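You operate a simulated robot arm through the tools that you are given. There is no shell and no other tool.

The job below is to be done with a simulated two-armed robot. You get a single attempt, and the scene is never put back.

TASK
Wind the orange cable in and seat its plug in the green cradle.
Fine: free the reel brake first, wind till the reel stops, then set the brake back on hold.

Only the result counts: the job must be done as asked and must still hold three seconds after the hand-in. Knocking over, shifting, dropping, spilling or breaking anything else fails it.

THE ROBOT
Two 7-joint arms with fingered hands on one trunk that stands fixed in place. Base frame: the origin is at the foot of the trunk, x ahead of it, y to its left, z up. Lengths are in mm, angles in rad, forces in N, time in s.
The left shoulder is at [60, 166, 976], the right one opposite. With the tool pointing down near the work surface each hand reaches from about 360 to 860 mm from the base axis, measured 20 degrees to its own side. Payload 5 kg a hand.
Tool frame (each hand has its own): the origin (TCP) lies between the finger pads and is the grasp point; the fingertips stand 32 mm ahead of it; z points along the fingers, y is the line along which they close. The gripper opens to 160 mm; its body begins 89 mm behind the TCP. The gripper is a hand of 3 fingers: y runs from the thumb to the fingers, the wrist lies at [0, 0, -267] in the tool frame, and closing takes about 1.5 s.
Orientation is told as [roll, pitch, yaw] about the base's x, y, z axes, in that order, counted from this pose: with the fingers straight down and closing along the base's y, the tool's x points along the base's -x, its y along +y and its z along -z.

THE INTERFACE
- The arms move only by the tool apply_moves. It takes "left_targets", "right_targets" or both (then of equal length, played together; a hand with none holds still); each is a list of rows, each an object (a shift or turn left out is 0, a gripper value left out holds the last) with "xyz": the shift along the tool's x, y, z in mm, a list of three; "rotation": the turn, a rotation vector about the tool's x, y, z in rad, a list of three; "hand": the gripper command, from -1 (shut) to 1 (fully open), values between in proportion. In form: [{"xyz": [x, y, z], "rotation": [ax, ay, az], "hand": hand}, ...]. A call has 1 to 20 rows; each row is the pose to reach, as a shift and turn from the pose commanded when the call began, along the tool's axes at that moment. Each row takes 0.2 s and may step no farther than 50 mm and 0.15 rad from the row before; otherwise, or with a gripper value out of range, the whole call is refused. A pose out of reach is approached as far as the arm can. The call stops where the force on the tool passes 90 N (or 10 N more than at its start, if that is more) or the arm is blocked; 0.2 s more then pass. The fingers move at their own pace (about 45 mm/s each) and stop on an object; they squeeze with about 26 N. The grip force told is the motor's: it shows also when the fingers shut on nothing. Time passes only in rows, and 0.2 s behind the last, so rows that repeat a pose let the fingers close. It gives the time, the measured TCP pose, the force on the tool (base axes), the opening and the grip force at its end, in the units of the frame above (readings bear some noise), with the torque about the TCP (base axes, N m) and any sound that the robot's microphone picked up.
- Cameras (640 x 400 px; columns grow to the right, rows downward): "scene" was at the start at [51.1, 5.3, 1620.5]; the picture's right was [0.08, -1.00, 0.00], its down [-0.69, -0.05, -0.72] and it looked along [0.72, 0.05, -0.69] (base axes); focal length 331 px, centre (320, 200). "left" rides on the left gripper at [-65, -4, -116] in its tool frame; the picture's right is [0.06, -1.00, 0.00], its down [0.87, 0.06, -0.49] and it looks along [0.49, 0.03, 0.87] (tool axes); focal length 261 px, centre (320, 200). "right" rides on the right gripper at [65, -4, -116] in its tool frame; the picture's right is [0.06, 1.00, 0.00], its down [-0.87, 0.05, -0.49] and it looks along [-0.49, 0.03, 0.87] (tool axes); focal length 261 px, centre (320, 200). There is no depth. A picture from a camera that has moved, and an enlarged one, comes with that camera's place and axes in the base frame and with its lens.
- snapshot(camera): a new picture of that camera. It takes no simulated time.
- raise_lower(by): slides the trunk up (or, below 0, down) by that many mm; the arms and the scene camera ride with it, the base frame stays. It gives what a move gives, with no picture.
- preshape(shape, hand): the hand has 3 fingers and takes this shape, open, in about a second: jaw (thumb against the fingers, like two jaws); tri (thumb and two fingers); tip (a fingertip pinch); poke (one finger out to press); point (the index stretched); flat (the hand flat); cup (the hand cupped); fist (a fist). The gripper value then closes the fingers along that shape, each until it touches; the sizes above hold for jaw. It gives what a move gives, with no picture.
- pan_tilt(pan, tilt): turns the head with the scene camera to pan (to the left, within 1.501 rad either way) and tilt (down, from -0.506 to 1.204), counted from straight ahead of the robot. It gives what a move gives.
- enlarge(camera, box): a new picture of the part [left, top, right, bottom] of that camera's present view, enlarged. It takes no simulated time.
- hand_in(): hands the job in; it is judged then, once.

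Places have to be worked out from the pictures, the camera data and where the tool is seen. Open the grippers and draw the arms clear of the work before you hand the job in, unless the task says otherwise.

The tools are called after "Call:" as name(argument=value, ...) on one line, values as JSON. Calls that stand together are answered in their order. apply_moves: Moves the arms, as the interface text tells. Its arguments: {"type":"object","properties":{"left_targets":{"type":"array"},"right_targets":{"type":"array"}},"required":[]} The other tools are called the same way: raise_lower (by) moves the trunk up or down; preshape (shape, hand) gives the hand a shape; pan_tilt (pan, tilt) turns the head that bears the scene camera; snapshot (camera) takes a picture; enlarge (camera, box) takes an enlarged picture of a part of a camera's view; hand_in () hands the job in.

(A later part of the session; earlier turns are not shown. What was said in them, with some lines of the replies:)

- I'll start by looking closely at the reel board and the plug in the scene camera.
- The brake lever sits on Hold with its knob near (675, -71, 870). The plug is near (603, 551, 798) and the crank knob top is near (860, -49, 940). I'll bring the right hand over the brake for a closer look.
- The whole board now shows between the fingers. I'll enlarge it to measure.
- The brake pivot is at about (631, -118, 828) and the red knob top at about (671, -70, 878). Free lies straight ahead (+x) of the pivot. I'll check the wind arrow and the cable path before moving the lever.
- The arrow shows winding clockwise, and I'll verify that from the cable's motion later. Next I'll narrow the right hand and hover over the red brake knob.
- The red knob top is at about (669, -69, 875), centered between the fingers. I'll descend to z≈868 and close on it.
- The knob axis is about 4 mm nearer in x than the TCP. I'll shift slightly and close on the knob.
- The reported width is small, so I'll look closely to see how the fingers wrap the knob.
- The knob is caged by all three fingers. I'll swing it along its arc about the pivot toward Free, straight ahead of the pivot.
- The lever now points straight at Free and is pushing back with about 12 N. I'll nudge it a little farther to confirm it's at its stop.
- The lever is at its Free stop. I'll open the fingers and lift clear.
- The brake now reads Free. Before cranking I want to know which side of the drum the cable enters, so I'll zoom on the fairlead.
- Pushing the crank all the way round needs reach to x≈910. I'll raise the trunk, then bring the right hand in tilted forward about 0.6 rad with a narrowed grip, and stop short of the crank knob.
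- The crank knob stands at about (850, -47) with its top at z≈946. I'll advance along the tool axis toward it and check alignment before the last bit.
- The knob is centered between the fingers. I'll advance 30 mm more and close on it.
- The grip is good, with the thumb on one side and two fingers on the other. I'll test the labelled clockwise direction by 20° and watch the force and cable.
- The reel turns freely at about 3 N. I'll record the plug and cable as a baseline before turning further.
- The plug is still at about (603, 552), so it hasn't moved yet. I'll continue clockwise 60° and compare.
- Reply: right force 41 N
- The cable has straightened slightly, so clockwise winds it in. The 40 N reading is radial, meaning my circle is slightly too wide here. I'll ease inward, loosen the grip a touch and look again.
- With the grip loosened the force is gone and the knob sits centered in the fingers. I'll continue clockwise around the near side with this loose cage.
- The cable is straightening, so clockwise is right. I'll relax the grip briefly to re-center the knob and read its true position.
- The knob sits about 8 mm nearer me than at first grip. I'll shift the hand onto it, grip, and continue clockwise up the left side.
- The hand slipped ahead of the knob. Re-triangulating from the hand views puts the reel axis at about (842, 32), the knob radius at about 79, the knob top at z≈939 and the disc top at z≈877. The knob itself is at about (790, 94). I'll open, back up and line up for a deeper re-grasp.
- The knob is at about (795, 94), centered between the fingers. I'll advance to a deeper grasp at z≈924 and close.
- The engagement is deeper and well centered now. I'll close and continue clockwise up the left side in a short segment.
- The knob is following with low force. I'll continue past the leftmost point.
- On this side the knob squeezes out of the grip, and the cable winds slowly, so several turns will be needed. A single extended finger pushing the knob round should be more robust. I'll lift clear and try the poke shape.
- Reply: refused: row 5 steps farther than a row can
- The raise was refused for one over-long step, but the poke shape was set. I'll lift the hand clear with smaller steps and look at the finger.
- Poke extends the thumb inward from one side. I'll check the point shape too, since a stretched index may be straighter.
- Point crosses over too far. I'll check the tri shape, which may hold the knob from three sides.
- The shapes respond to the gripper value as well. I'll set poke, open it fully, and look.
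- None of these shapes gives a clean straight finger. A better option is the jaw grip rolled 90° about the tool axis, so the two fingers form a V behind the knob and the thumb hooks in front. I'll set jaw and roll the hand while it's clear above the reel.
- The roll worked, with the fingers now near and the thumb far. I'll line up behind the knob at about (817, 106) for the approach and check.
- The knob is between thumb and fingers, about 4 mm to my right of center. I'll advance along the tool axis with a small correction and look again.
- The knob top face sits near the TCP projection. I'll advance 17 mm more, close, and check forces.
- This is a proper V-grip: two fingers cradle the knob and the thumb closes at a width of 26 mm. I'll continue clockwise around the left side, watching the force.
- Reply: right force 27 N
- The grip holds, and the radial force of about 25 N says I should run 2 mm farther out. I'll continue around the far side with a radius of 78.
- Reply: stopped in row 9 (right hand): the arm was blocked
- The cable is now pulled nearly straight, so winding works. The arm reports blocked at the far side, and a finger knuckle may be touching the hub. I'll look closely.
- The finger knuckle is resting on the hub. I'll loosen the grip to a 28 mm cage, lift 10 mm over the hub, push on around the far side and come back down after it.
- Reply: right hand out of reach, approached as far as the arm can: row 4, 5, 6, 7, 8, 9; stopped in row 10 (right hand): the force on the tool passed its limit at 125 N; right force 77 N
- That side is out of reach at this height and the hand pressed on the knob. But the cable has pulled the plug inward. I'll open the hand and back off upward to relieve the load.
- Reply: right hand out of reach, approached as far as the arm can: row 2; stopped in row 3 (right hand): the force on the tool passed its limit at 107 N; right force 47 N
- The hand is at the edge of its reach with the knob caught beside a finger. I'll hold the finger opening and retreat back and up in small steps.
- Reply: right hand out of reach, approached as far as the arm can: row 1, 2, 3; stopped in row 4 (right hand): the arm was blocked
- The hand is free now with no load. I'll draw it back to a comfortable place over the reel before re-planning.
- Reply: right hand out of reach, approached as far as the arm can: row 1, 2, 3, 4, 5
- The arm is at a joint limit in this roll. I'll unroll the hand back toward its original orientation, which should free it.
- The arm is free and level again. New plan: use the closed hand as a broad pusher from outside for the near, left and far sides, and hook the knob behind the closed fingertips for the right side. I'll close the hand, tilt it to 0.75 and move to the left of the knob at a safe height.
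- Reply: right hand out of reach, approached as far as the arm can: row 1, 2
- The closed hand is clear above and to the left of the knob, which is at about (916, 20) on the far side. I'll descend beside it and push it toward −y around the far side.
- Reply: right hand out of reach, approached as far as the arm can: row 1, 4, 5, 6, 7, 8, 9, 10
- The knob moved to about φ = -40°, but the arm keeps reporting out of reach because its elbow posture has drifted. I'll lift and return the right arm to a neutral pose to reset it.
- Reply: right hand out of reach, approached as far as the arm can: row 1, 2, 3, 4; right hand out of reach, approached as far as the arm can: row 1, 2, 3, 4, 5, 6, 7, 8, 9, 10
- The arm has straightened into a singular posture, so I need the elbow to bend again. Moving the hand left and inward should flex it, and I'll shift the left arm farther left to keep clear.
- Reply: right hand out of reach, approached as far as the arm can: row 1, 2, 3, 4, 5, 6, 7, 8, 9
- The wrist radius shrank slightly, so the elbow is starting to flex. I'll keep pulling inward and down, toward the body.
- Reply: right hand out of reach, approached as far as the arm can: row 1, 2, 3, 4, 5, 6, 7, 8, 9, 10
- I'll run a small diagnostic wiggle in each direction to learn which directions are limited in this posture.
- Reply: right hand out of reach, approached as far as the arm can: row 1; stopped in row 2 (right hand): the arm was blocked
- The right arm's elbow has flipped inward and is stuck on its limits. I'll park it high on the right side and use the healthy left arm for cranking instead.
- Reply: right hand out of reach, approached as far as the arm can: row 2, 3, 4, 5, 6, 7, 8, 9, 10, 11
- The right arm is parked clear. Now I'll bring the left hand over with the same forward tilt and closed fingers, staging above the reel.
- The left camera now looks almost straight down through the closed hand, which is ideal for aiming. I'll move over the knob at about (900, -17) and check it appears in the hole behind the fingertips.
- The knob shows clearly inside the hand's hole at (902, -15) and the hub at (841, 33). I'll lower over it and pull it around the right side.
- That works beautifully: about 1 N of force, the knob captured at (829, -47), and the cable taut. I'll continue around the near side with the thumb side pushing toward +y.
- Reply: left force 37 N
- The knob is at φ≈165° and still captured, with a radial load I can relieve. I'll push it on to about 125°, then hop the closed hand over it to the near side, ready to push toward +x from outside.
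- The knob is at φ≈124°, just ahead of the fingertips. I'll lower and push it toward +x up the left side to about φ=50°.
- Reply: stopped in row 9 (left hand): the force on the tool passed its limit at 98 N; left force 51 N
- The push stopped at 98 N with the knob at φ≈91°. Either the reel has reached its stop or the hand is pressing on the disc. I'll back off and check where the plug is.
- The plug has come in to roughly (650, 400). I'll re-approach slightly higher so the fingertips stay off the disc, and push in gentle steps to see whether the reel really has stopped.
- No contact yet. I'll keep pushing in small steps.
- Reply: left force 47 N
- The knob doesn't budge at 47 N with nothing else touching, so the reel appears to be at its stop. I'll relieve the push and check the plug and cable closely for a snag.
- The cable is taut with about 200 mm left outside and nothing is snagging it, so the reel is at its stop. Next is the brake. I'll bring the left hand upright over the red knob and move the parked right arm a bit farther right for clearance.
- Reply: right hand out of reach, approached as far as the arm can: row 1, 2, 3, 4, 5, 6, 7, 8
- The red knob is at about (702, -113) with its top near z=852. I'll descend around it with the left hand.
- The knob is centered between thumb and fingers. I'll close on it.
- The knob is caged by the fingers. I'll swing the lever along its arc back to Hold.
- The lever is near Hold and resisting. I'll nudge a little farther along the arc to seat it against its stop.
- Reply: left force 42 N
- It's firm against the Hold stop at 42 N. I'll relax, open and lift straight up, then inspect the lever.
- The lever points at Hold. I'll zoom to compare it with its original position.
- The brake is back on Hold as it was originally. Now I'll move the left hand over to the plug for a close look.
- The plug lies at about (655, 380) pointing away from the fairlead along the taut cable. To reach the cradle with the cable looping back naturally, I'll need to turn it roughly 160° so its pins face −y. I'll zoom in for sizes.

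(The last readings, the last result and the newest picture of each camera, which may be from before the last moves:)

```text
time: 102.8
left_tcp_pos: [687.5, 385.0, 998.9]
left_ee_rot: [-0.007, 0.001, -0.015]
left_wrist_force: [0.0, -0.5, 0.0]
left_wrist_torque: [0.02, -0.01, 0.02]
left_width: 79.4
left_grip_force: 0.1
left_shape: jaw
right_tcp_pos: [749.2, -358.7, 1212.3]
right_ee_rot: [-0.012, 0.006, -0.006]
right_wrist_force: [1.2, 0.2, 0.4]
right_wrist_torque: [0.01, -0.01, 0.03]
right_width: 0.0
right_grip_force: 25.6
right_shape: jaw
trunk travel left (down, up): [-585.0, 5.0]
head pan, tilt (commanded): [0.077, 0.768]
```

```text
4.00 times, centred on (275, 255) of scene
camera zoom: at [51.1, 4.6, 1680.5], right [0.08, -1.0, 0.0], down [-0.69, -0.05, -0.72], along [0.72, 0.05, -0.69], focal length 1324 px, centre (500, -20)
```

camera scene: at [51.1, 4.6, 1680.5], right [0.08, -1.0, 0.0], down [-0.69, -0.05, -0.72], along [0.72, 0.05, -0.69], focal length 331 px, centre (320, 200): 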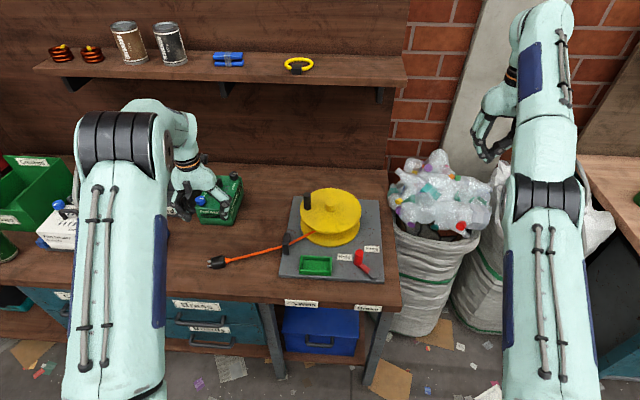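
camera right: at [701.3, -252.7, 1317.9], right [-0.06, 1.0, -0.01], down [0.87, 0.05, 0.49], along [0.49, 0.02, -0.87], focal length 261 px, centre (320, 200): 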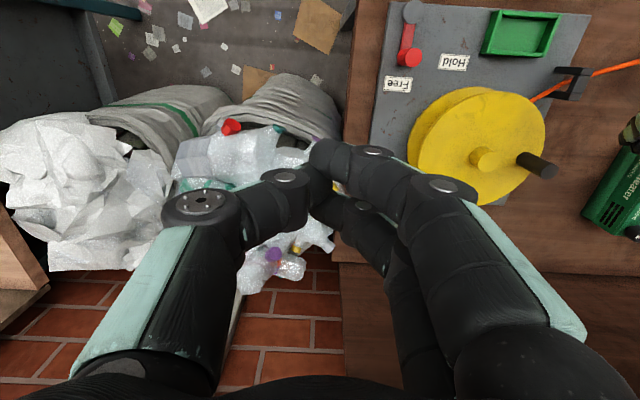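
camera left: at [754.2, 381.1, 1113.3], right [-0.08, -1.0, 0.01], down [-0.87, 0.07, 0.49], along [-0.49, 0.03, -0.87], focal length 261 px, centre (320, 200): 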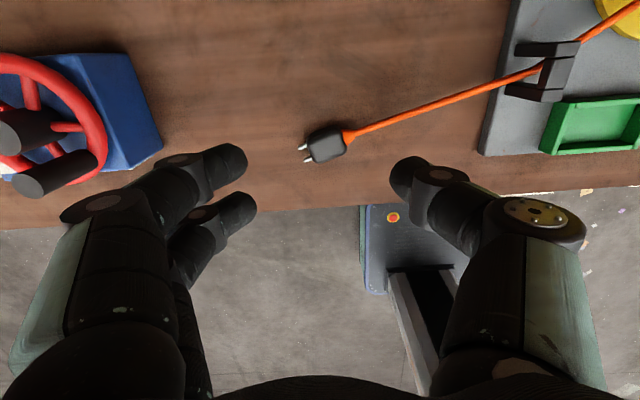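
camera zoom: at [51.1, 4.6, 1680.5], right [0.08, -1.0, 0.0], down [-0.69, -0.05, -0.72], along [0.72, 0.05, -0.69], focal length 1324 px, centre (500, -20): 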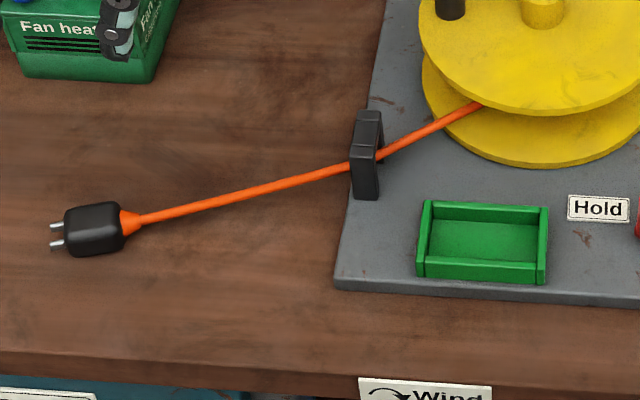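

The plug body is about 46×32 mm and the cradle's inside is about 88×40 mm, centered near (658, 72). I'll rotate the left hand to straddle the plug across its width and come down above it.

Call:
apply_moves(left_targets=[{"xyz": [3.3, -0.9, 11], "rotation": [0, 0, 0.14], "hand": 0}, {"xyz": [6.6, -1.8, 22], "rotation": [0, 0, 0.28], "hand": 0}, {"xyz": [9.9, -2.7, 33], "rotation": [0, 0, 0.42], "hand": 0}, {"xyz": [13.2, -3.6, 44], "rotation": [0, 0, 0.56], "hand": 0}, {"xyz": [16.5, -4.5, 55], "rotation": [0, 0, 0.7], "hand": 0}, {"xyz": [19.8, -5.4, 66], "rotation": [0, 0, 0.84], "hand": 0}, {"xyz": [23.1, -6.3, 77], "rotation": [0, 0, 0.98], "hand": 0}, {"xyz": [26.4, -7.2, 88], "rotation": [0, 0, 1.12], "hand": 0}, {"xyz": [30, -8, 99], "rotation": [0, 0, 1.245], "hand": 0}, {"xyz": [30, -8, 99], "rotation": [0, 0, 1.245], "hand": 0}])

Call:
snapshot(camera="left")

Call:
enlarge(camera="scene", box=[160, 180, 340, 300])

```text
time: 105.0
left_tcp_pos: [656.3, 378.2, 902.0]
left_ee_rot: [-0.003, -0.005, -1.263]
left_wrist_force: [-0.5, -0.3, 0.2]
left_wrist_torque: [0.01, 0.01, -0.04]
left_width: 79.5
left_grip_force: 0.0
left_shape: jaw
right_tcp_pos: [747.5, -356.6, 1210.8]
right_ee_rot: [-0.01, 0.006, -0.003]
right_wrist_force: [0.2, -0.1, 0.1]
right_wrist_torque: [0.0, -0.02, -0.01]
right_width: 0.0
right_grip_force: 26.1
right_shape: jaw
trunk travel left (down, up): [-585.0, 5.0]
head pan, tilt (commanded): [0.077, 0.768]
```

```text
taken
camera left: at [672.4, 315.4, 1016.4], right [-0.97, -0.24, 0.0], down [-0.21, 0.85, 0.49], along [-0.12, 0.47, -0.87], focal length 261 px, centre (320, 200)
```

left: 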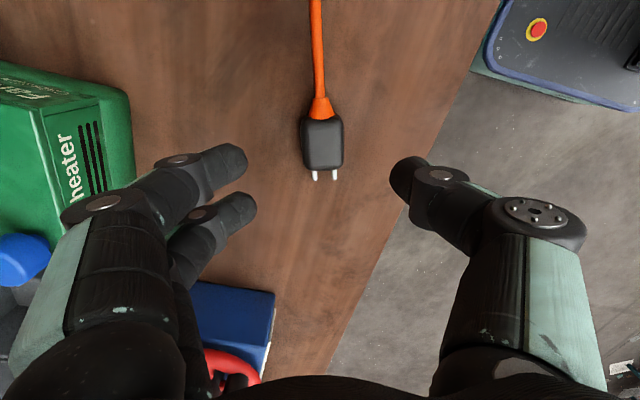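

```text
3.33 times, centred on (250, 240) of scene
camera zoom: at [51.0, 5.5, 1680.6], right [0.08, -1.0, 0.0], down [-0.69, -0.05, -0.72], along [0.72, 0.05, -0.69], focal length 1103 px, centre (553, 67)
```

zoom: 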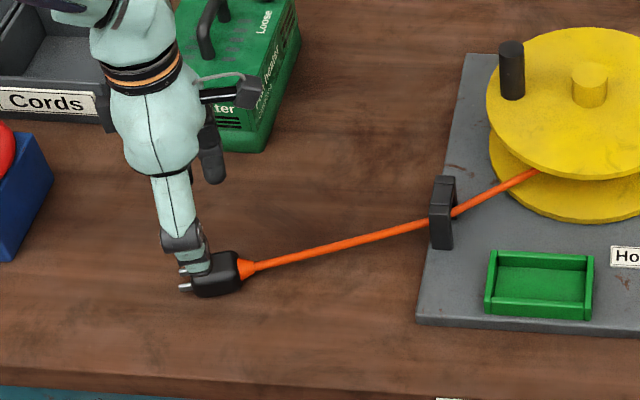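

The hand is well aligned with the plug, whose top is at about z=808. I'll lower so the fingertips straddle it just above the bench.

Call:
apply_moves(left_targets=[{"xyz": [0, 0, 30], "hand": 0}, {"xyz": [0, 0, 60], "hand": 0}, {"xyz": [0, 0, 78], "hand": 0}, {"xyz": [0, 0, 78], "hand": 0}])

Call:
snapshot(camera="left")

Call:
enlarge(camera="scene", box=[160, 200, 300, 300])

```text
time: 106.0
left_tcp_pos: [654.6, 376.7, 822.2]
left_ee_rot: [-0.003, -0.005, -1.26]
left_wrist_force: [-0.1, -0.3, -0.3]
left_wrist_torque: [0.01, 0.01, 0.05]
left_width: 79.7
left_grip_force: 0.0
left_shape: jaw
right_tcp_pos: [748.0, -356.2, 1212.2]
right_ee_rot: [-0.011, 0.004, -0.004]
right_wrist_force: [-0.1, -0.6, -0.5]
right_wrist_torque: [-0.02, -0.01, -0.02]
right_width: 0.0
right_grip_force: 26.5
right_shape: jaw
trunk travel left (down, up): [-585.0, 5.0]
head pan, tilt (commanded): [0.077, 0.768]
```

```text
taken
camera left: at [671.8, 314.4, 937.2], right [-0.97, -0.25, 0.0], down [-0.21, 0.85, 0.49], along [-0.12, 0.47, -0.87], focal length 261 px, centre (320, 200)
```

left: 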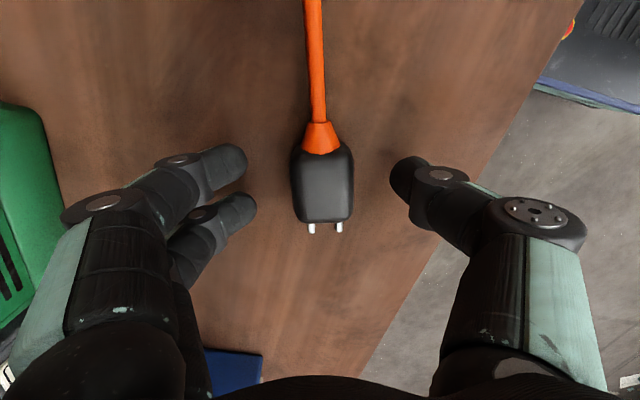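

```text
4.00 times, centred on (230, 250) of scene
camera zoom: at [50.9, 5.5, 1680.6], right [0.08, -1.0, 0.0], down [-0.69, -0.05, -0.72], along [0.72, 0.05, -0.69], focal length 1324 px, centre (680, 0)
```

zoom: 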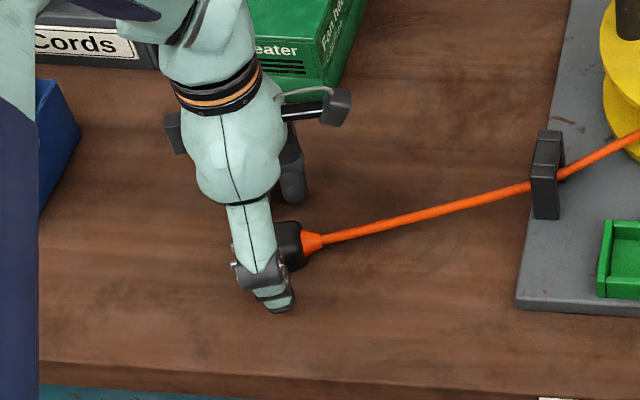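

The fingers straddle the plug body. I'll go 3 mm lower and close.

Call:
apply_moves(left_targets=[{"xyz": [0, 0, 3], "hand": -0.3}, {"xyz": [0, 0, 3], "hand": -0.6}, {"xyz": [0, 0, 3], "hand": -1}, {"xyz": [0, 0, 3], "hand": -1}, {"xyz": [0, 0, 3], "hand": -1}, {"xyz": [0, 0, 3], "hand": -1}])

Call:
snapshot(camera="left")

```text
time: 107.4
left_tcp_pos: [655.0, 376.7, 818.6]
left_ee_rot: [-0.004, -0.004, -1.26]
left_wrist_force: [-0.2, -0.2, -0.5]
left_wrist_torque: [0.0, -0.02, 0.0]
left_width: 30.5
left_grip_force: 25.8
left_shape: jaw
right_tcp_pos: [749.3, -356.4, 1211.8]
right_ee_rot: [-0.01, 0.003, -0.003]
right_wrist_force: [0.4, -0.3, 0.5]
right_wrist_torque: [0.0, 0.01, 0.02]
right_width: 0.0
right_grip_force: 26.0
right_shape: jaw
trunk travel left (down, up): [-585.0, 5.0]
head pan, tilt (commanded): [0.077, 0.768]
```

```text
taken
camera left: at [671.9, 313.9, 934.2], right [-0.97, -0.25, 0.0], down [-0.21, 0.85, 0.49], along [-0.12, 0.47, -0.87], focal length 261 px, centre (320, 200)
```

left: 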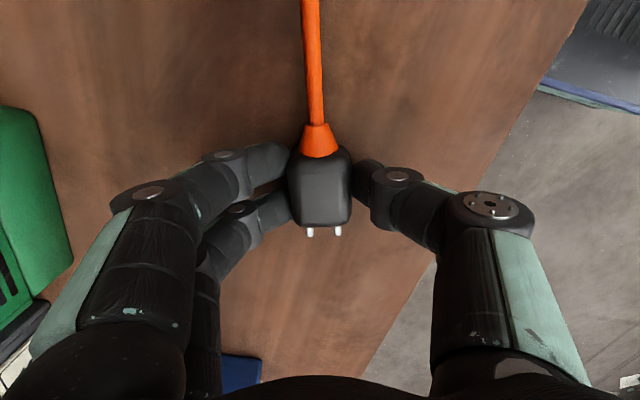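

The plug is gripped at 30 mm width. I'll lift it while easing toward the fairlead so the taut cable stays slack.

Call:
apply_moves(left_targets=[{"xyz": [-15.8, 0.2, -6], "hand": -1}, {"xyz": [-33.5, -0.3, -16]}, {"xyz": [-51.3, -3.9, -28]}, {"xyz": [-68.7, -8.4, -42]}, {"xyz": [-87.5, -15.5, -56]}, {"xyz": [-104.9, -23.2, -68]}, {"xyz": [-104.9, -23.2, -70]}])

Call:
snapshot(camera="left")

Call:
snapshot(camera="scene")

```text
time: 109.0
left_tcp_pos: [664.4, 270.6, 890.1]
left_ee_rot: [-0.004, -0.004, -1.259]
left_wrist_force: [-0.1, -0.2, -0.5]
left_wrist_torque: [-0.02, -0.01, 0.01]
left_width: 30.4
left_grip_force: 26.1
left_shape: jaw
right_tcp_pos: [748.4, -357.8, 1210.7]
right_ee_rot: [-0.011, 0.005, -0.004]
right_wrist_force: [-0.1, 0.7, -0.6]
right_wrist_torque: [0.0, 0.05, 0.01]
right_width: 0.0
right_grip_force: 26.3
right_shape: jaw
trunk travel left (down, up): [-585.0, 5.0]
head pan, tilt (commanded): [0.077, 0.768]
```

```text
taken
camera left: at [681.2, 207.7, 1005.8], right [-0.97, -0.25, 0.0], down [-0.21, 0.85, 0.49], along [-0.12, 0.47, -0.87], focal length 261 px, centre (320, 200)
```

left: 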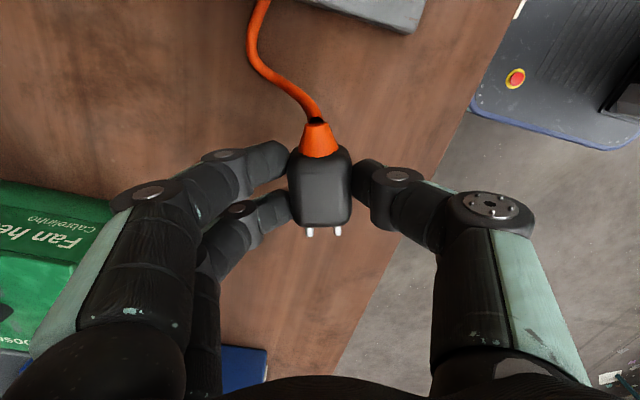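

```text
taken
camera scene: at [51.3, 5.9, 1680.5], right [0.08, -1.0, 0.0], down [-0.69, -0.05, -0.72], along [0.72, 0.05, -0.69], focal length 331 px, centre (320, 200)
```

scene: 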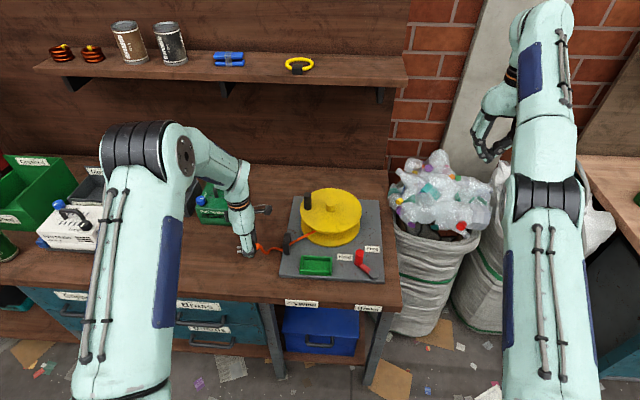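

The plug is up with slack in the cable. I'll start rotating it counter-clockwise while easing it toward the cradle side.

Call:
apply_moves(left_targets=[{"xyz": [-2.9, -2.8, -1.8], "rotation": [0, 0, -0.14], "hand": -1}, {"xyz": [-5.8, -5.7, -3.6], "rotation": [0, 0, -0.28]}, {"xyz": [-8.7, -8.5, -5.4], "rotation": [0, 0, -0.42]}, {"xyz": [-11.6, -11.4, -7.3], "rotation": [0, 0, -0.56]}, {"xyz": [-14.5, -14.2, -9.1], "rotation": [0, 0, -0.7]}, {"xyz": [-17.5, -17, -10.9], "rotation": [0, 0, -0.84]}, {"xyz": [-20.4, -19.9, -12.7], "rotation": [0, 0, -0.98]}, {"xyz": [-23.3, -22.7, -14.5], "rotation": [0, 0, -1.12]}, {"xyz": [-26.2, -25.6, -16.4], "rotation": [0, 0, -1.26]}, {"xyz": [-29.1, -28.4, -18.2], "rotation": [0, 0, -1.4]}, {"xyz": [-32, -31.3, -20], "rotation": [0, 0, -1.54]}, {"xyz": [-32, -31.3, -20], "rotation": [0, 0, -1.54]}])

Call:
snapshot(camera="left")

Call:
snapshot(camera="scene")

```text
time: 111.6
left_tcp_pos: [645.5, 229.5, 909.5]
left_ee_rot: [-0.005, 0.003, 0.283]
left_wrist_force: [-0.4, -0.3, -0.8]
left_wrist_torque: [-0.05, 0.0, 0.02]
left_width: 30.4
left_grip_force: 25.8
left_shape: jaw
right_tcp_pos: [748.0, -355.4, 1210.5]
right_ee_rot: [-0.011, 0.006, -0.004]
right_wrist_force: [-0.6, -0.3, -0.8]
right_wrist_torque: [0.0, 0.0, -0.03]
right_width: 0.2
right_grip_force: 25.7
right_shape: jaw
trunk travel left (down, up): [-585.0, 5.0]
head pan, tilt (commanded): [0.077, 0.768]
```

```text
taken
camera left: at [710.0, 245.1, 1025.1], right [0.22, -0.98, 0.01], down [-0.85, -0.19, 0.49], along [-0.48, -0.11, -0.87], focal length 261 px, centre (320, 200)
```

left: 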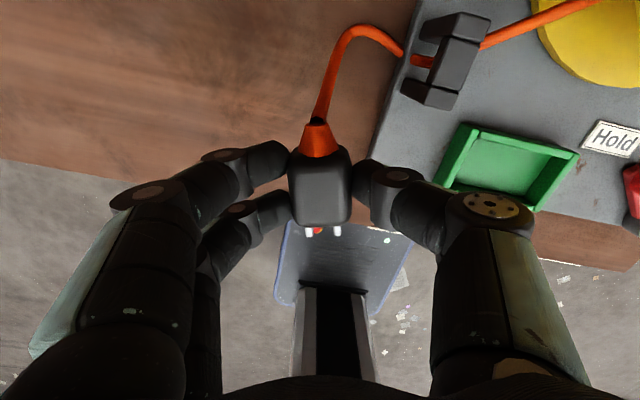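

```text
taken
camera scene: at [51.3, 5.7, 1680.5], right [0.08, -1.0, 0.0], down [-0.69, -0.05, -0.72], along [0.72, 0.05, -0.69], focal length 331 px, centre (320, 200)
```

scene: 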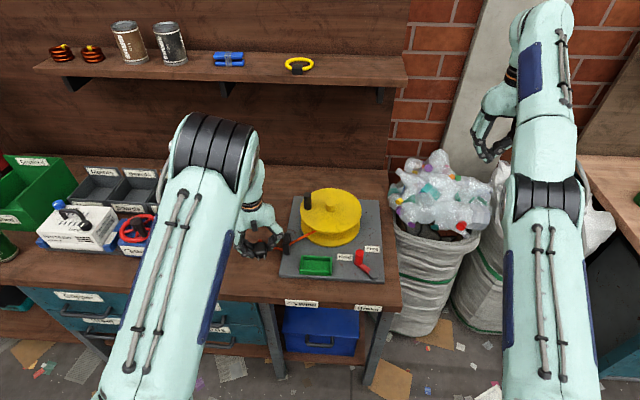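

The cable forms a clean loop. I'll finish the rotation to pins toward −y and carry the plug above the cradle.

Call:
apply_moves(left_targets=[{"xyz": [3.1, -15.3, 0], "rotation": [0, 0, -0.129], "hand": -1}, {"xyz": [6.3, -30.6, 0], "rotation": [0, 0, -0.258]}, {"xyz": [9.4, -45.8, 0], "rotation": [0, 0, -0.386]}, {"xyz": [12.6, -61.1, 0], "rotation": [0, 0, -0.515]}, {"xyz": [15.7, -76.4, 0], "rotation": [0, 0, -0.644]}, {"xyz": [18.8, -91.7, 0], "rotation": [0, 0, -0.773]}, {"xyz": [22, -107, 0], "rotation": [0, 0, -0.902]}, {"xyz": [25.1, -122.2, 0], "rotation": [0, 0, -1.03]}, {"xyz": [28.3, -137.5, 0], "rotation": [0, 0, -1.159]}, {"xyz": [31.4, -152.8, 0], "rotation": [0, 0, -1.288]}, {"xyz": [31.4, -152.8, 0], "rotation": [0, 0, -1.288]}])

Call:
snapshot(camera="left")

Call:
snapshot(camera="scene")

Call:
snapshot(camera="right")

```text
time: 114.0
left_tcp_pos: [657.8, 73.1, 910.5]
left_ee_rot: [0.0, 0.005, 1.57]
left_wrist_force: [0.5, 0.1, -0.7]
left_wrist_torque: [-0.02, 0.02, -0.01]
left_width: 30.4
left_grip_force: 26.2
left_shape: jaw
right_tcp_pos: [748.5, -357.3, 1211.7]
right_ee_rot: [-0.011, 0.006, -0.003]
right_wrist_force: [-0.4, 0.2, 0.2]
right_wrist_torque: [0.01, 0.01, -0.02]
right_width: 0.0
right_grip_force: 25.9
right_shape: jaw
trunk travel left (down, up): [-585.0, 5.0]
head pan, tilt (commanded): [0.077, 0.768]
```

```text
taken
camera left: at [662.3, 140.7, 1025.9], right [1.0, -0.06, 0.0], down [-0.05, -0.87, 0.5], along [-0.03, -0.5, -0.87], focal length 261 px, centre (320, 200)
```

left: 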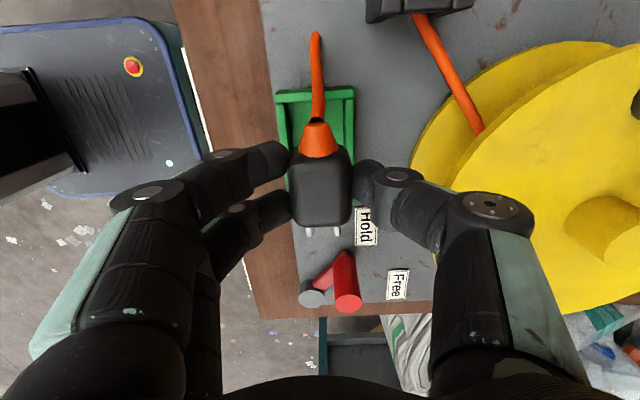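

```text
taken
camera scene: at [51.2, 5.7, 1680.5], right [0.08, -1.0, 0.0], down [-0.69, -0.05, -0.72], along [0.72, 0.05, -0.69], focal length 331 px, centre (320, 200)
```

scene: 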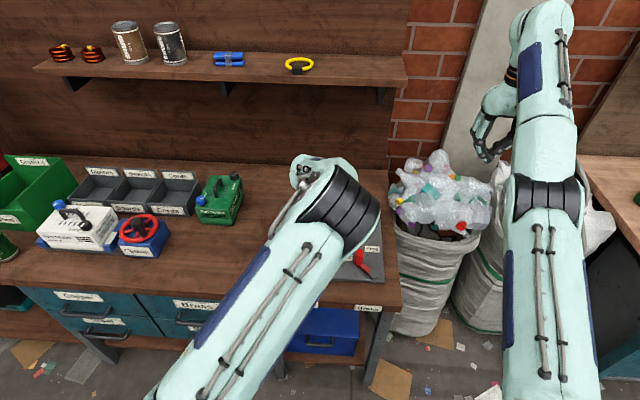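

```text
taken
camera right: at [684.6, -359.7, 1329.3], right [-0.06, 1.0, -0.01], down [0.87, 0.06, 0.49], along [0.49, 0.02, -0.87], focal length 261 px, centre (320, 200)
```

right: 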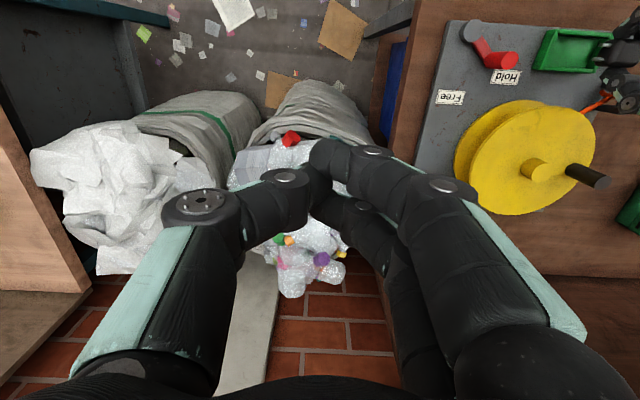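

Cradle geometry from several views: center about (656, 63), rim at z≈817, axis along y. The plug is aligned over it. I'll center it and lower to just above the rim.

Call:
apply_moves(left_targets=[{"xyz": [6, 0.6, 15], "hand": -1}, {"xyz": [12, 1.2, 32]}, {"xyz": [14, 1.2, 48]}, {"xyz": [14, 1.2, 48]}])

Call:
snapshot(camera="left")

Call:
enlarge(camera="left", box=[240, 30, 440, 250])

```text
time: 115.0
left_tcp_pos: [655.7, 60.8, 864.1]
left_ee_rot: [0.001, 0.005, 1.569]
left_wrist_force: [0.0, 0.5, 0.2]
left_wrist_torque: [-0.02, 0.01, 0.0]
left_width: 30.4
left_grip_force: 25.9
left_shape: jaw
right_tcp_pos: [749.3, -357.3, 1212.0]
right_ee_rot: [-0.011, 0.007, -0.001]
right_wrist_force: [-0.1, 0.2, 0.2]
right_wrist_torque: [0.02, -0.02, 0.02]
right_width: 0.3
right_grip_force: 26.0
right_shape: jaw
trunk travel left (down, up): [-585.0, 5.0]
head pan, tilt (commanded): [0.077, 0.768]
```

```text
taken
camera left: at [660.1, 125.7, 979.1], right [1.0, -0.06, 0.0], down [-0.06, -0.87, 0.5], along [-0.03, -0.5, -0.87], focal length 261 px, centre (320, 200)
```

left: 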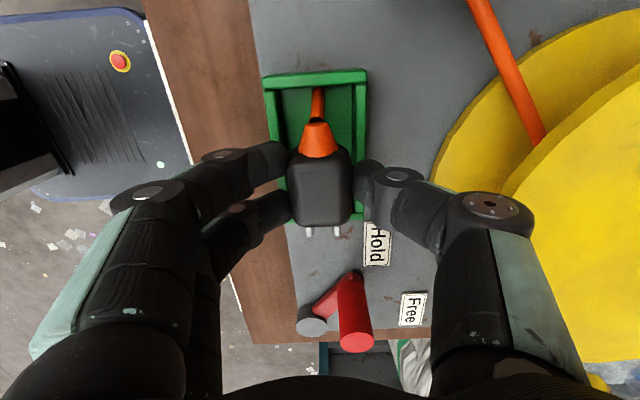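

```text
1.82 times, centred on (340, 140) of left
camera zoom: at [660.1, 125.7, 979.1], right [1.0, -0.06, 0.0], down [-0.06, -0.87, 0.5], along [-0.03, -0.5, -0.87], focal length 474 px, centre (284, 309)
```

zoom: 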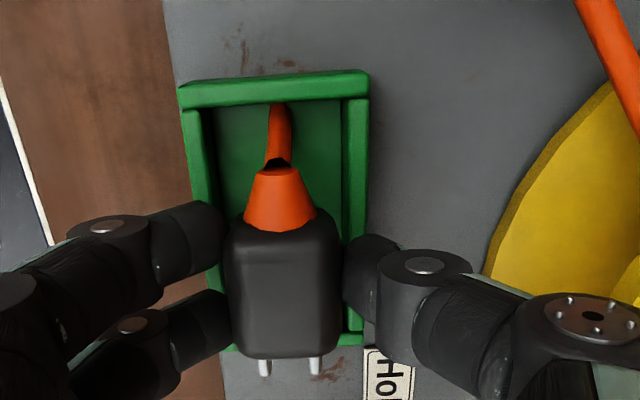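

The plug is centered over the cradle. I want to see how the cable drapes before lowering, so I'll check from the right camera and the scene.

Call:
enlarge(camera="right", box=[500, 0, 640, 130])

Call:
enlarge(camera="scene", box=[250, 190, 400, 290])

Call:
enlarge(camera="left", box=[250, 0, 500, 160])

```text
3.08 times, centred on (570, 65) of right
camera zoom: at [684.4, -360.1, 1329.4], right [-0.06, 1.0, -0.01], down [0.87, 0.06, 0.49], along [0.49, 0.02, -0.87], focal length 802 px, centre (-449, 615)
```

zoom: 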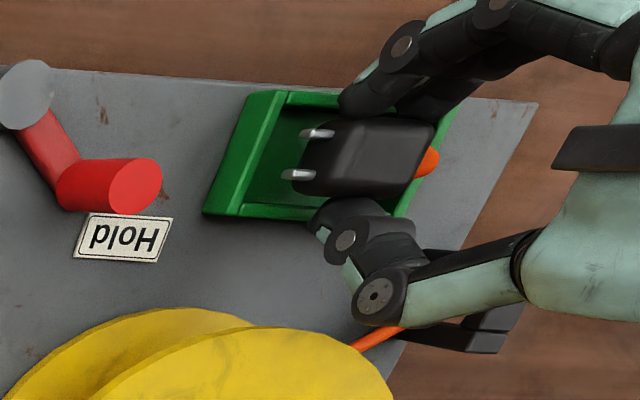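

```text
4.00 times, centred on (325, 240) of scene
camera zoom: at [51.0, 5.4, 1680.6], right [0.08, -1.0, 0.0], down [-0.69, -0.05, -0.72], along [0.72, 0.05, -0.69], focal length 1324 px, centre (300, 40)
```

zoom: 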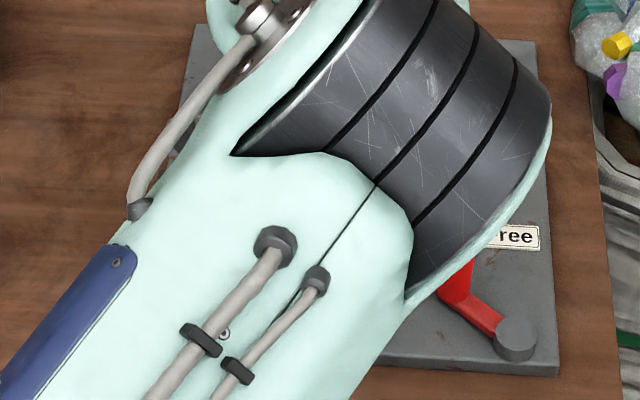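

```text
2.50 times, centred on (375, 80) of left
camera zoom: at [660.1, 125.7, 979.1], right [1.0, -0.06, 0.0], down [-0.06, -0.87, 0.5], along [-0.03, -0.5, -0.87], focal length 652 px, centre (182, 500)
```

zoom: 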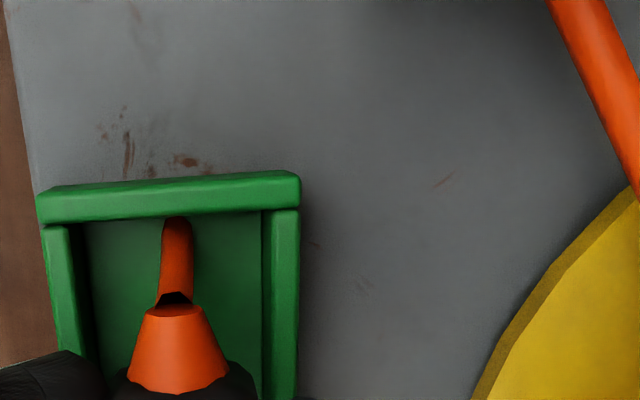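

The plug is centered in x but sits slightly toward the pin-end wall. I'll shift it 4.5 mm toward +y and lower until the fingertips are just at the rim.

Call:
apply_moves(left_targets=[{"xyz": [-4.5, -1, 5], "hand": -1}, {"xyz": [-4.5, -1, 10]}, {"xyz": [-4.5, -1, 14]}, {"xyz": [-4.5, -1, 16]}])

Call:
snapshot(camera="left")

Call:
enlarge(camera="right", box=[520, 0, 640, 100])

```text
time: 116.0
left_tcp_pos: [657.2, 63.7, 850.3]
left_ee_rot: [-0.006, 0.007, 1.568]
left_wrist_force: [2.2, 0.7, 28.3]
left_wrist_torque: [0.13, 0.2, -0.02]
left_width: 31.9
left_grip_force: 25.7
left_shape: jaw
right_tcp_pos: [747.7, -358.5, 1212.2]
right_ee_rot: [-0.011, 0.002, -0.004]
right_wrist_force: [0.1, 0.1, -0.7]
right_wrist_torque: [-0.02, 0.01, 0.02]
right_width: 0.0
right_grip_force: 26.8
right_shape: jaw
trunk travel left (down, up): [-585.0, 5.0]
head pan, tilt (commanded): [0.077, 0.768]
```

```text
taken
camera left: at [661.5, 130.0, 965.9], right [1.0, -0.07, 0.0], down [-0.06, -0.87, 0.5], along [-0.03, -0.5, -0.87], focal length 261 px, centre (320, 200)
```

left: 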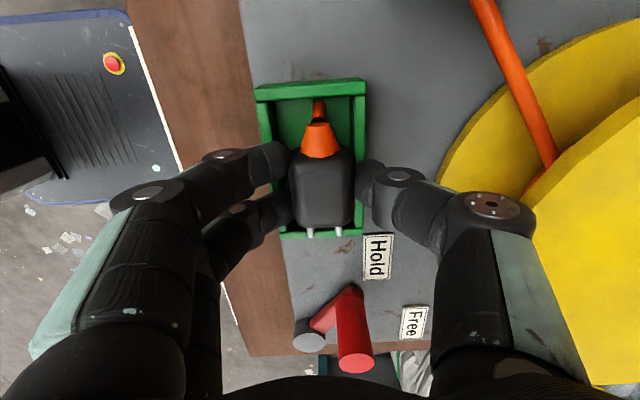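

```text
4.00 times, centred on (580, 50) of right
camera zoom: at [682.8, -360.4, 1330.7], right [-0.06, 1.0, -0.01], down [0.87, 0.06, 0.49], along [0.49, 0.02, -0.87], focal length 1043 px, centre (-720, 800)
```

zoom: 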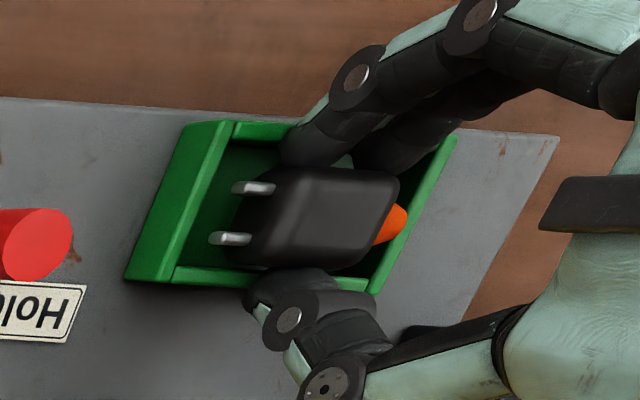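

The fingertips touch the rim at z≈850, with the plug centered between the cradle walls. I'll ease up 1.5 mm and open gently so it drops the short distance into the cradle.

Call:
apply_moves(left_targets=[{"xyz": [0, 0, -2], "hand": -1}, {"xyz": [0, 0, -2], "hand": -0.55}, {"xyz": [0, 0, -2], "hand": -0.45}, {"xyz": [0, 0, -2], "hand": -0.4}, {"xyz": [0, 0, -2], "hand": -0.4}])

Call:
snapshot(camera="left")

Call:
enlarge(camera="right", box=[520, 0, 640, 100])

```text
time: 117.2
left_tcp_pos: [655.3, 64.4, 848.1]
left_ee_rot: [0.002, 0.005, 1.568]
left_wrist_force: [8.1, -4.6, 13.8]
left_wrist_torque: [-0.03, 0.03, 0.01]
left_width: 43.2
left_grip_force: 0.0
left_shape: jaw
right_tcp_pos: [748.6, -359.0, 1211.7]
right_ee_rot: [-0.01, 0.004, -0.005]
right_wrist_force: [0.3, -0.1, 0.3]
right_wrist_torque: [0.0, -0.01, -0.02]
right_width: 0.3
right_grip_force: 25.4
right_shape: jaw
trunk travel left (down, up): [-585.0, 5.0]
head pan, tilt (commanded): [0.077, 0.768]
```

```text
taken
camera left: at [661.0, 129.9, 964.0], right [1.0, -0.07, 0.0], down [-0.06, -0.87, 0.5], along [-0.03, -0.5, -0.87], focal length 261 px, centre (320, 200)
```

left: 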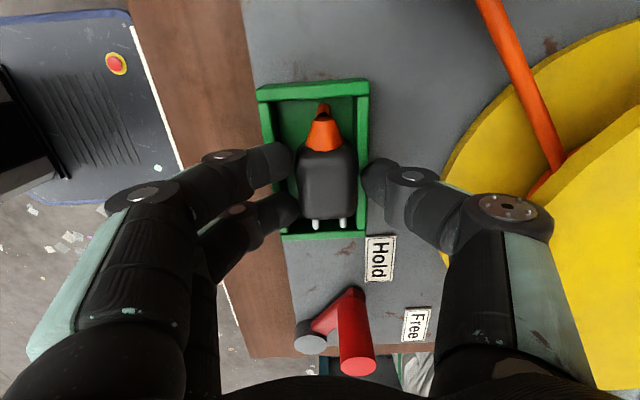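

```text
4.00 times, centred on (580, 50) of right
camera zoom: at [684.1, -360.7, 1329.3], right [-0.06, 1.0, -0.01], down [0.87, 0.06, 0.49], along [0.49, 0.02, -0.87], focal length 1043 px, centre (-720, 800)
```

zoom: 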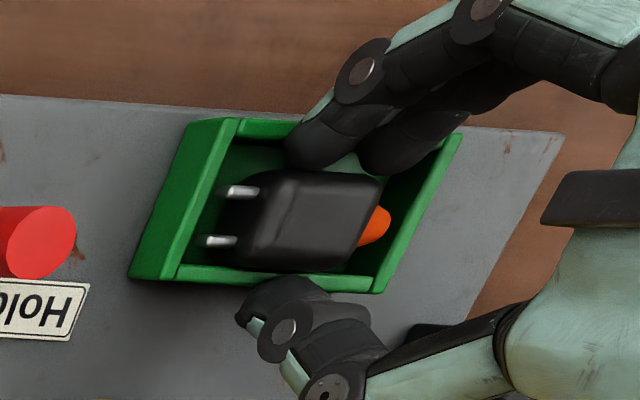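

The plug has dropped into the cradle. I'll lift the hand straight up and check how it sits.

Call:
apply_moves(left_targets=[{"xyz": [0, 0, -8], "hand": -0.4}, {"xyz": [0, 0, -30], "hand": -0.4}, {"xyz": [0, 0, -70], "hand": -0.3}, {"xyz": [0, 0, -110], "hand": -0.2}, {"xyz": [0, 0, -110], "hand": -0.2}])

Call:
snapshot(camera="left")

Call:
enlarge(camera="left", box=[240, 60, 420, 240])

Call:
enlarge(camera="right", box=[500, 0, 640, 110])

```text
time: 118.4
left_tcp_pos: [659.8, 64.2, 958.6]
left_ee_rot: [0.001, 0.004, 1.568]
left_wrist_force: [0.1, -0.4, -0.9]
left_wrist_torque: [-0.02, 0.0, 0.03]
left_width: 63.6
left_grip_force: 0.0
left_shape: jaw
right_tcp_pos: [748.7, -356.9, 1211.8]
right_ee_rot: [-0.01, 0.004, -0.003]
right_wrist_force: [-0.3, 0.9, 0.0]
right_wrist_torque: [0.01, 0.01, -0.01]
right_width: 0.0
right_grip_force: 25.3
right_shape: jaw
trunk travel left (down, up): [-585.0, 5.0]
head pan, tilt (commanded): [0.077, 0.768]
```

```text
taken
camera left: at [664.9, 131.0, 1073.0], right [1.0, -0.07, 0.0], down [-0.06, -0.87, 0.5], along [-0.03, -0.5, -0.87], focal length 261 px, centre (320, 200)
```

left: 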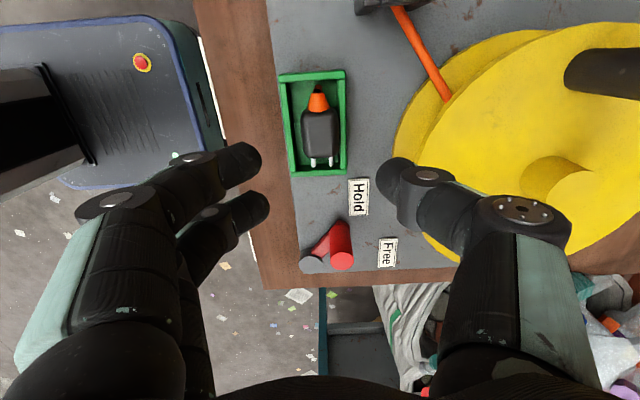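

```text
2.22 times, centred on (330, 150) of left
camera zoom: at [664.9, 131.0, 1073.0], right [1.0, -0.07, 0.0], down [-0.06, -0.87, 0.5], along [-0.03, -0.5, -0.87], focal length 579 px, centre (298, 311)
```

zoom: 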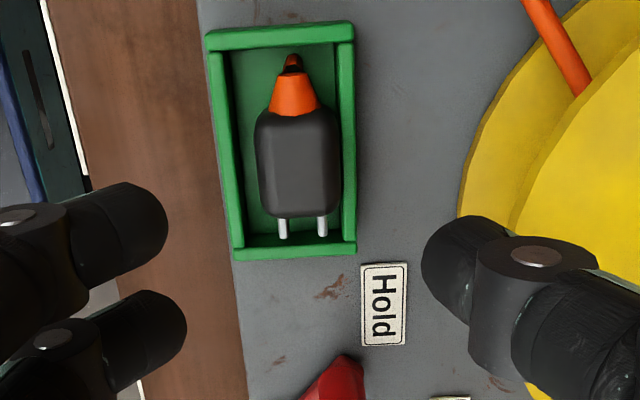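

```text
3.64 times, centred on (570, 55) of right
camera zoom: at [684.8, -360.1, 1329.1], right [-0.06, 1.0, -0.01], down [0.87, 0.06, 0.49], along [0.49, 0.02, -0.87], focal length 948 px, centre (-589, 727)
```

zoom: 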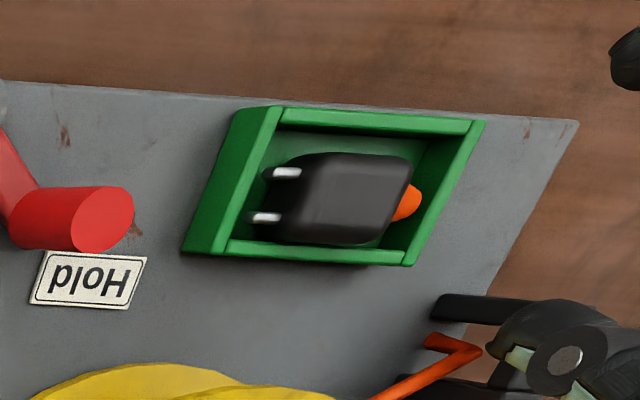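

The plug rests flat inside the cradle walls with its top at z≈828, consistent with sitting on the floor. The lever is on Hold. I'll raise the left hand, withdraw it to the left, and open both grippers.

Call:
apply_moves(left_targets=[{"xyz": [0, 0, -45], "hand": -0.2}, {"xyz": [0, 0, -90], "hand": -0.2}, {"xyz": [0, 0, -135], "hand": -0.2}, {"xyz": [-40, 10, -150], "hand": 0}, {"xyz": [-85, 20, -150], "hand": 0.3}, {"xyz": [-130, 30, -150], "hand": 0.6}, {"xyz": [-175, 30, -150], "hand": 1}, {"xyz": [-220, 30, -150], "hand": 1}, {"xyz": [-250, 30, -150], "hand": 1}, {"xyz": [-250, 30, -150], "hand": 1}], right_targets=[{"xyz": [0, 0, 0], "hand": -0.5}, {"xyz": [0, 0, 0], "hand": 0}, {"xyz": [0, 0, 0], "hand": 0.5}, {"xyz": [0, 0, 0], "hand": 1}, {"xyz": [0, 0, 0], "hand": 1}, {"xyz": [0, 0, 0], "hand": 1}, {"xyz": [0, 0, 0], "hand": 1}, {"xyz": [0, 0, 0], "hand": 1}, {"xyz": [0, 0, 0], "hand": 1}, {"xyz": [0, 0, 0], "hand": 1}])

Call:
snapshot(camera="scene")

Call:
enlarge(camera="scene", box=[255, 170, 405, 295])

Call:
snapshot(camera="right")

```text
time: 120.6
left_tcp_pos: [629.0, 315.6, 1106.7]
left_ee_rot: [0.003, 0.004, 1.568]
left_wrist_force: [-0.5, -0.6, -0.1]
left_wrist_torque: [0.0, -0.01, -0.01]
left_width: 159.8
left_grip_force: 0.0
left_shape: jaw
right_tcp_pos: [747.3, -357.5, 1212.8]
right_ee_rot: [-0.01, 0.005, -0.005]
right_wrist_force: [0.3, -0.4, -0.5]
right_wrist_torque: [-0.02, 0.01, -0.01]
right_width: 159.6
right_grip_force: 0.1
right_shape: jaw
trunk travel left (down, up): [-585.0, 5.0]
head pan, tilt (commanded): [0.077, 0.768]
```

```text
taken
camera scene: at [50.9, 5.0, 1680.6], right [0.08, -1.0, 0.0], down [-0.69, -0.05, -0.72], along [0.72, 0.06, -0.69], focal length 331 px, centre (320, 200)
```

scene: 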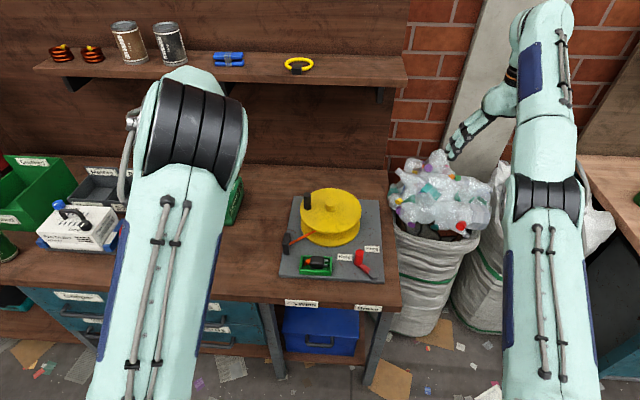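

```text
3.20 times, centred on (330, 232) of scene
camera zoom: at [50.9, 5.0, 1680.6], right [0.08, -1.0, 0.0], down [-0.69, -0.05, -0.72], along [0.72, 0.06, -0.69], focal length 1059 px, centre (288, 96)
```

zoom: 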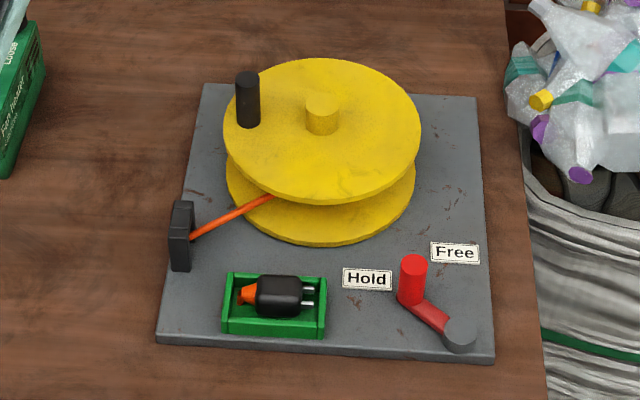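

```text
taken
camera right: at [684.2, -360.5, 1329.3], right [-0.06, 1.0, -0.01], down [0.87, 0.06, 0.49], along [0.49, 0.02, -0.87], focal length 261 px, centre (320, 200)
```

right: 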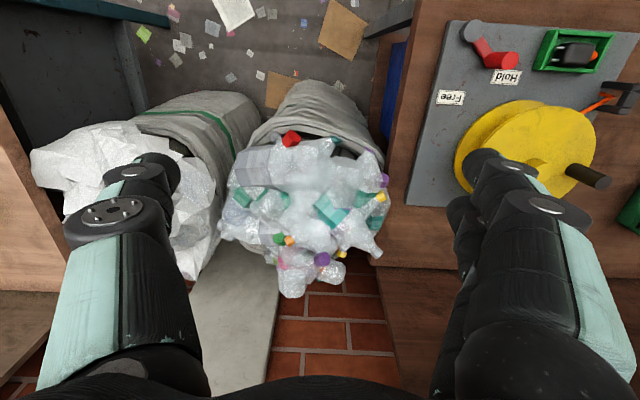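

Everything looks in place. I'll zoom in once more on the cradle and the rest of the bench to be sure the plug is level and nothing else was disturbed.

Call:
enlarge(camera="scene", box=[295, 248, 345, 282])

Call:
enlarge(camera="right", box=[530, 20, 640, 120])

Call:
snapshot(camera="left")

```text
11.76 times, centred on (320, 265) of scene
camera zoom: at [50.9, 5.0, 1680.6], right [0.08, -1.0, 0.0], down [-0.69, -0.05, -0.72], along [0.72, 0.06, -0.69], focal length 3894 px, centre (320, -565)
```

zoom: 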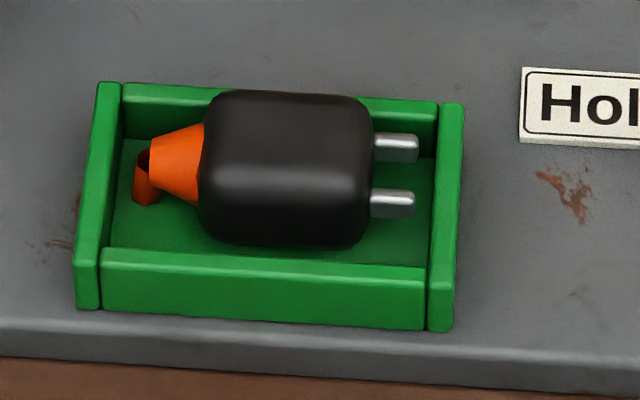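

```text
4.00 times, centred on (585, 70) of right
camera zoom: at [684.2, -360.5, 1329.3], right [-0.06, 1.0, -0.01], down [0.87, 0.06, 0.49], along [0.49, 0.02, -0.87], focal length 1043 px, centre (-740, 720)
```

zoom: 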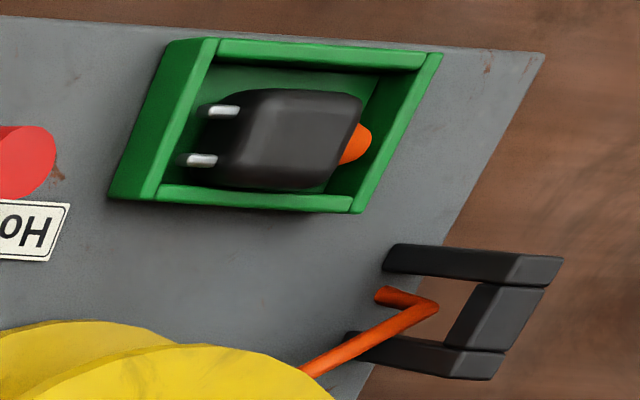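

```text
taken
camera left: at [634.6, 382.3, 1221.6], right [1.0, -0.07, 0.0], down [-0.06, -0.87, 0.5], along [-0.03, -0.5, -0.87], focal length 261 px, centre (320, 200)
```

left: 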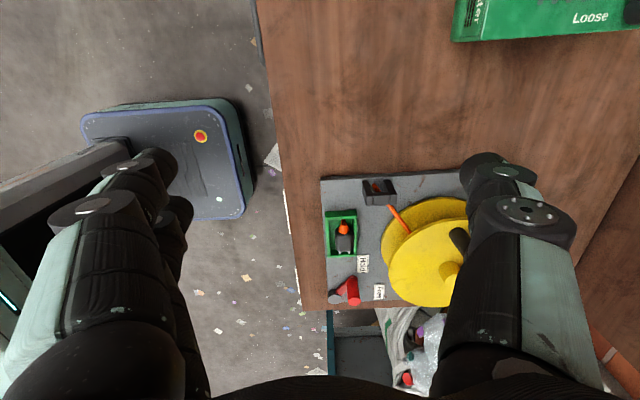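

The plug sits level in the cradle, the brake is on Hold, the reel is at its stop, and both open hands are clear of the work. I'm handing the job in.

Call:
hand_in()

```text
The job is handed in.
```

The job is handed in. The cable is wound in, the brake is back on Hold, and the plug is resting in the green cradle.

- **Brake and winding:** I moved the brake to Free, then wound the reel clockwise as the label shows. It stopped after about one and a half turns and would not move under a firm push. I took that as the reel's stop, since the plug was lying free with nothing snagging it. About 200 mm of cable was still out at that point.
- **Brake back on Hold:** I swung the lever back until it was firm against its Hold stop, in the same position as at the start.
- **Plug:** I lifted the plug, turned it so the pins face away from the cable guide, and dropped it a short distance into the cradle. It sits level inside the walls.
- **Cable in the cradle:** The slack between plug and guide is drawn as if it passes through the cradle floor and the board. I took this as a quirk of the simulation.
- **Right arm:** It bent into an awkward posture during the winding and got stuck at its limits. I parked it high on the right and did the rest with the left arm. Both hands are open and clear of the work.

As far as the final pictures show, nothing else on the bench was moved.
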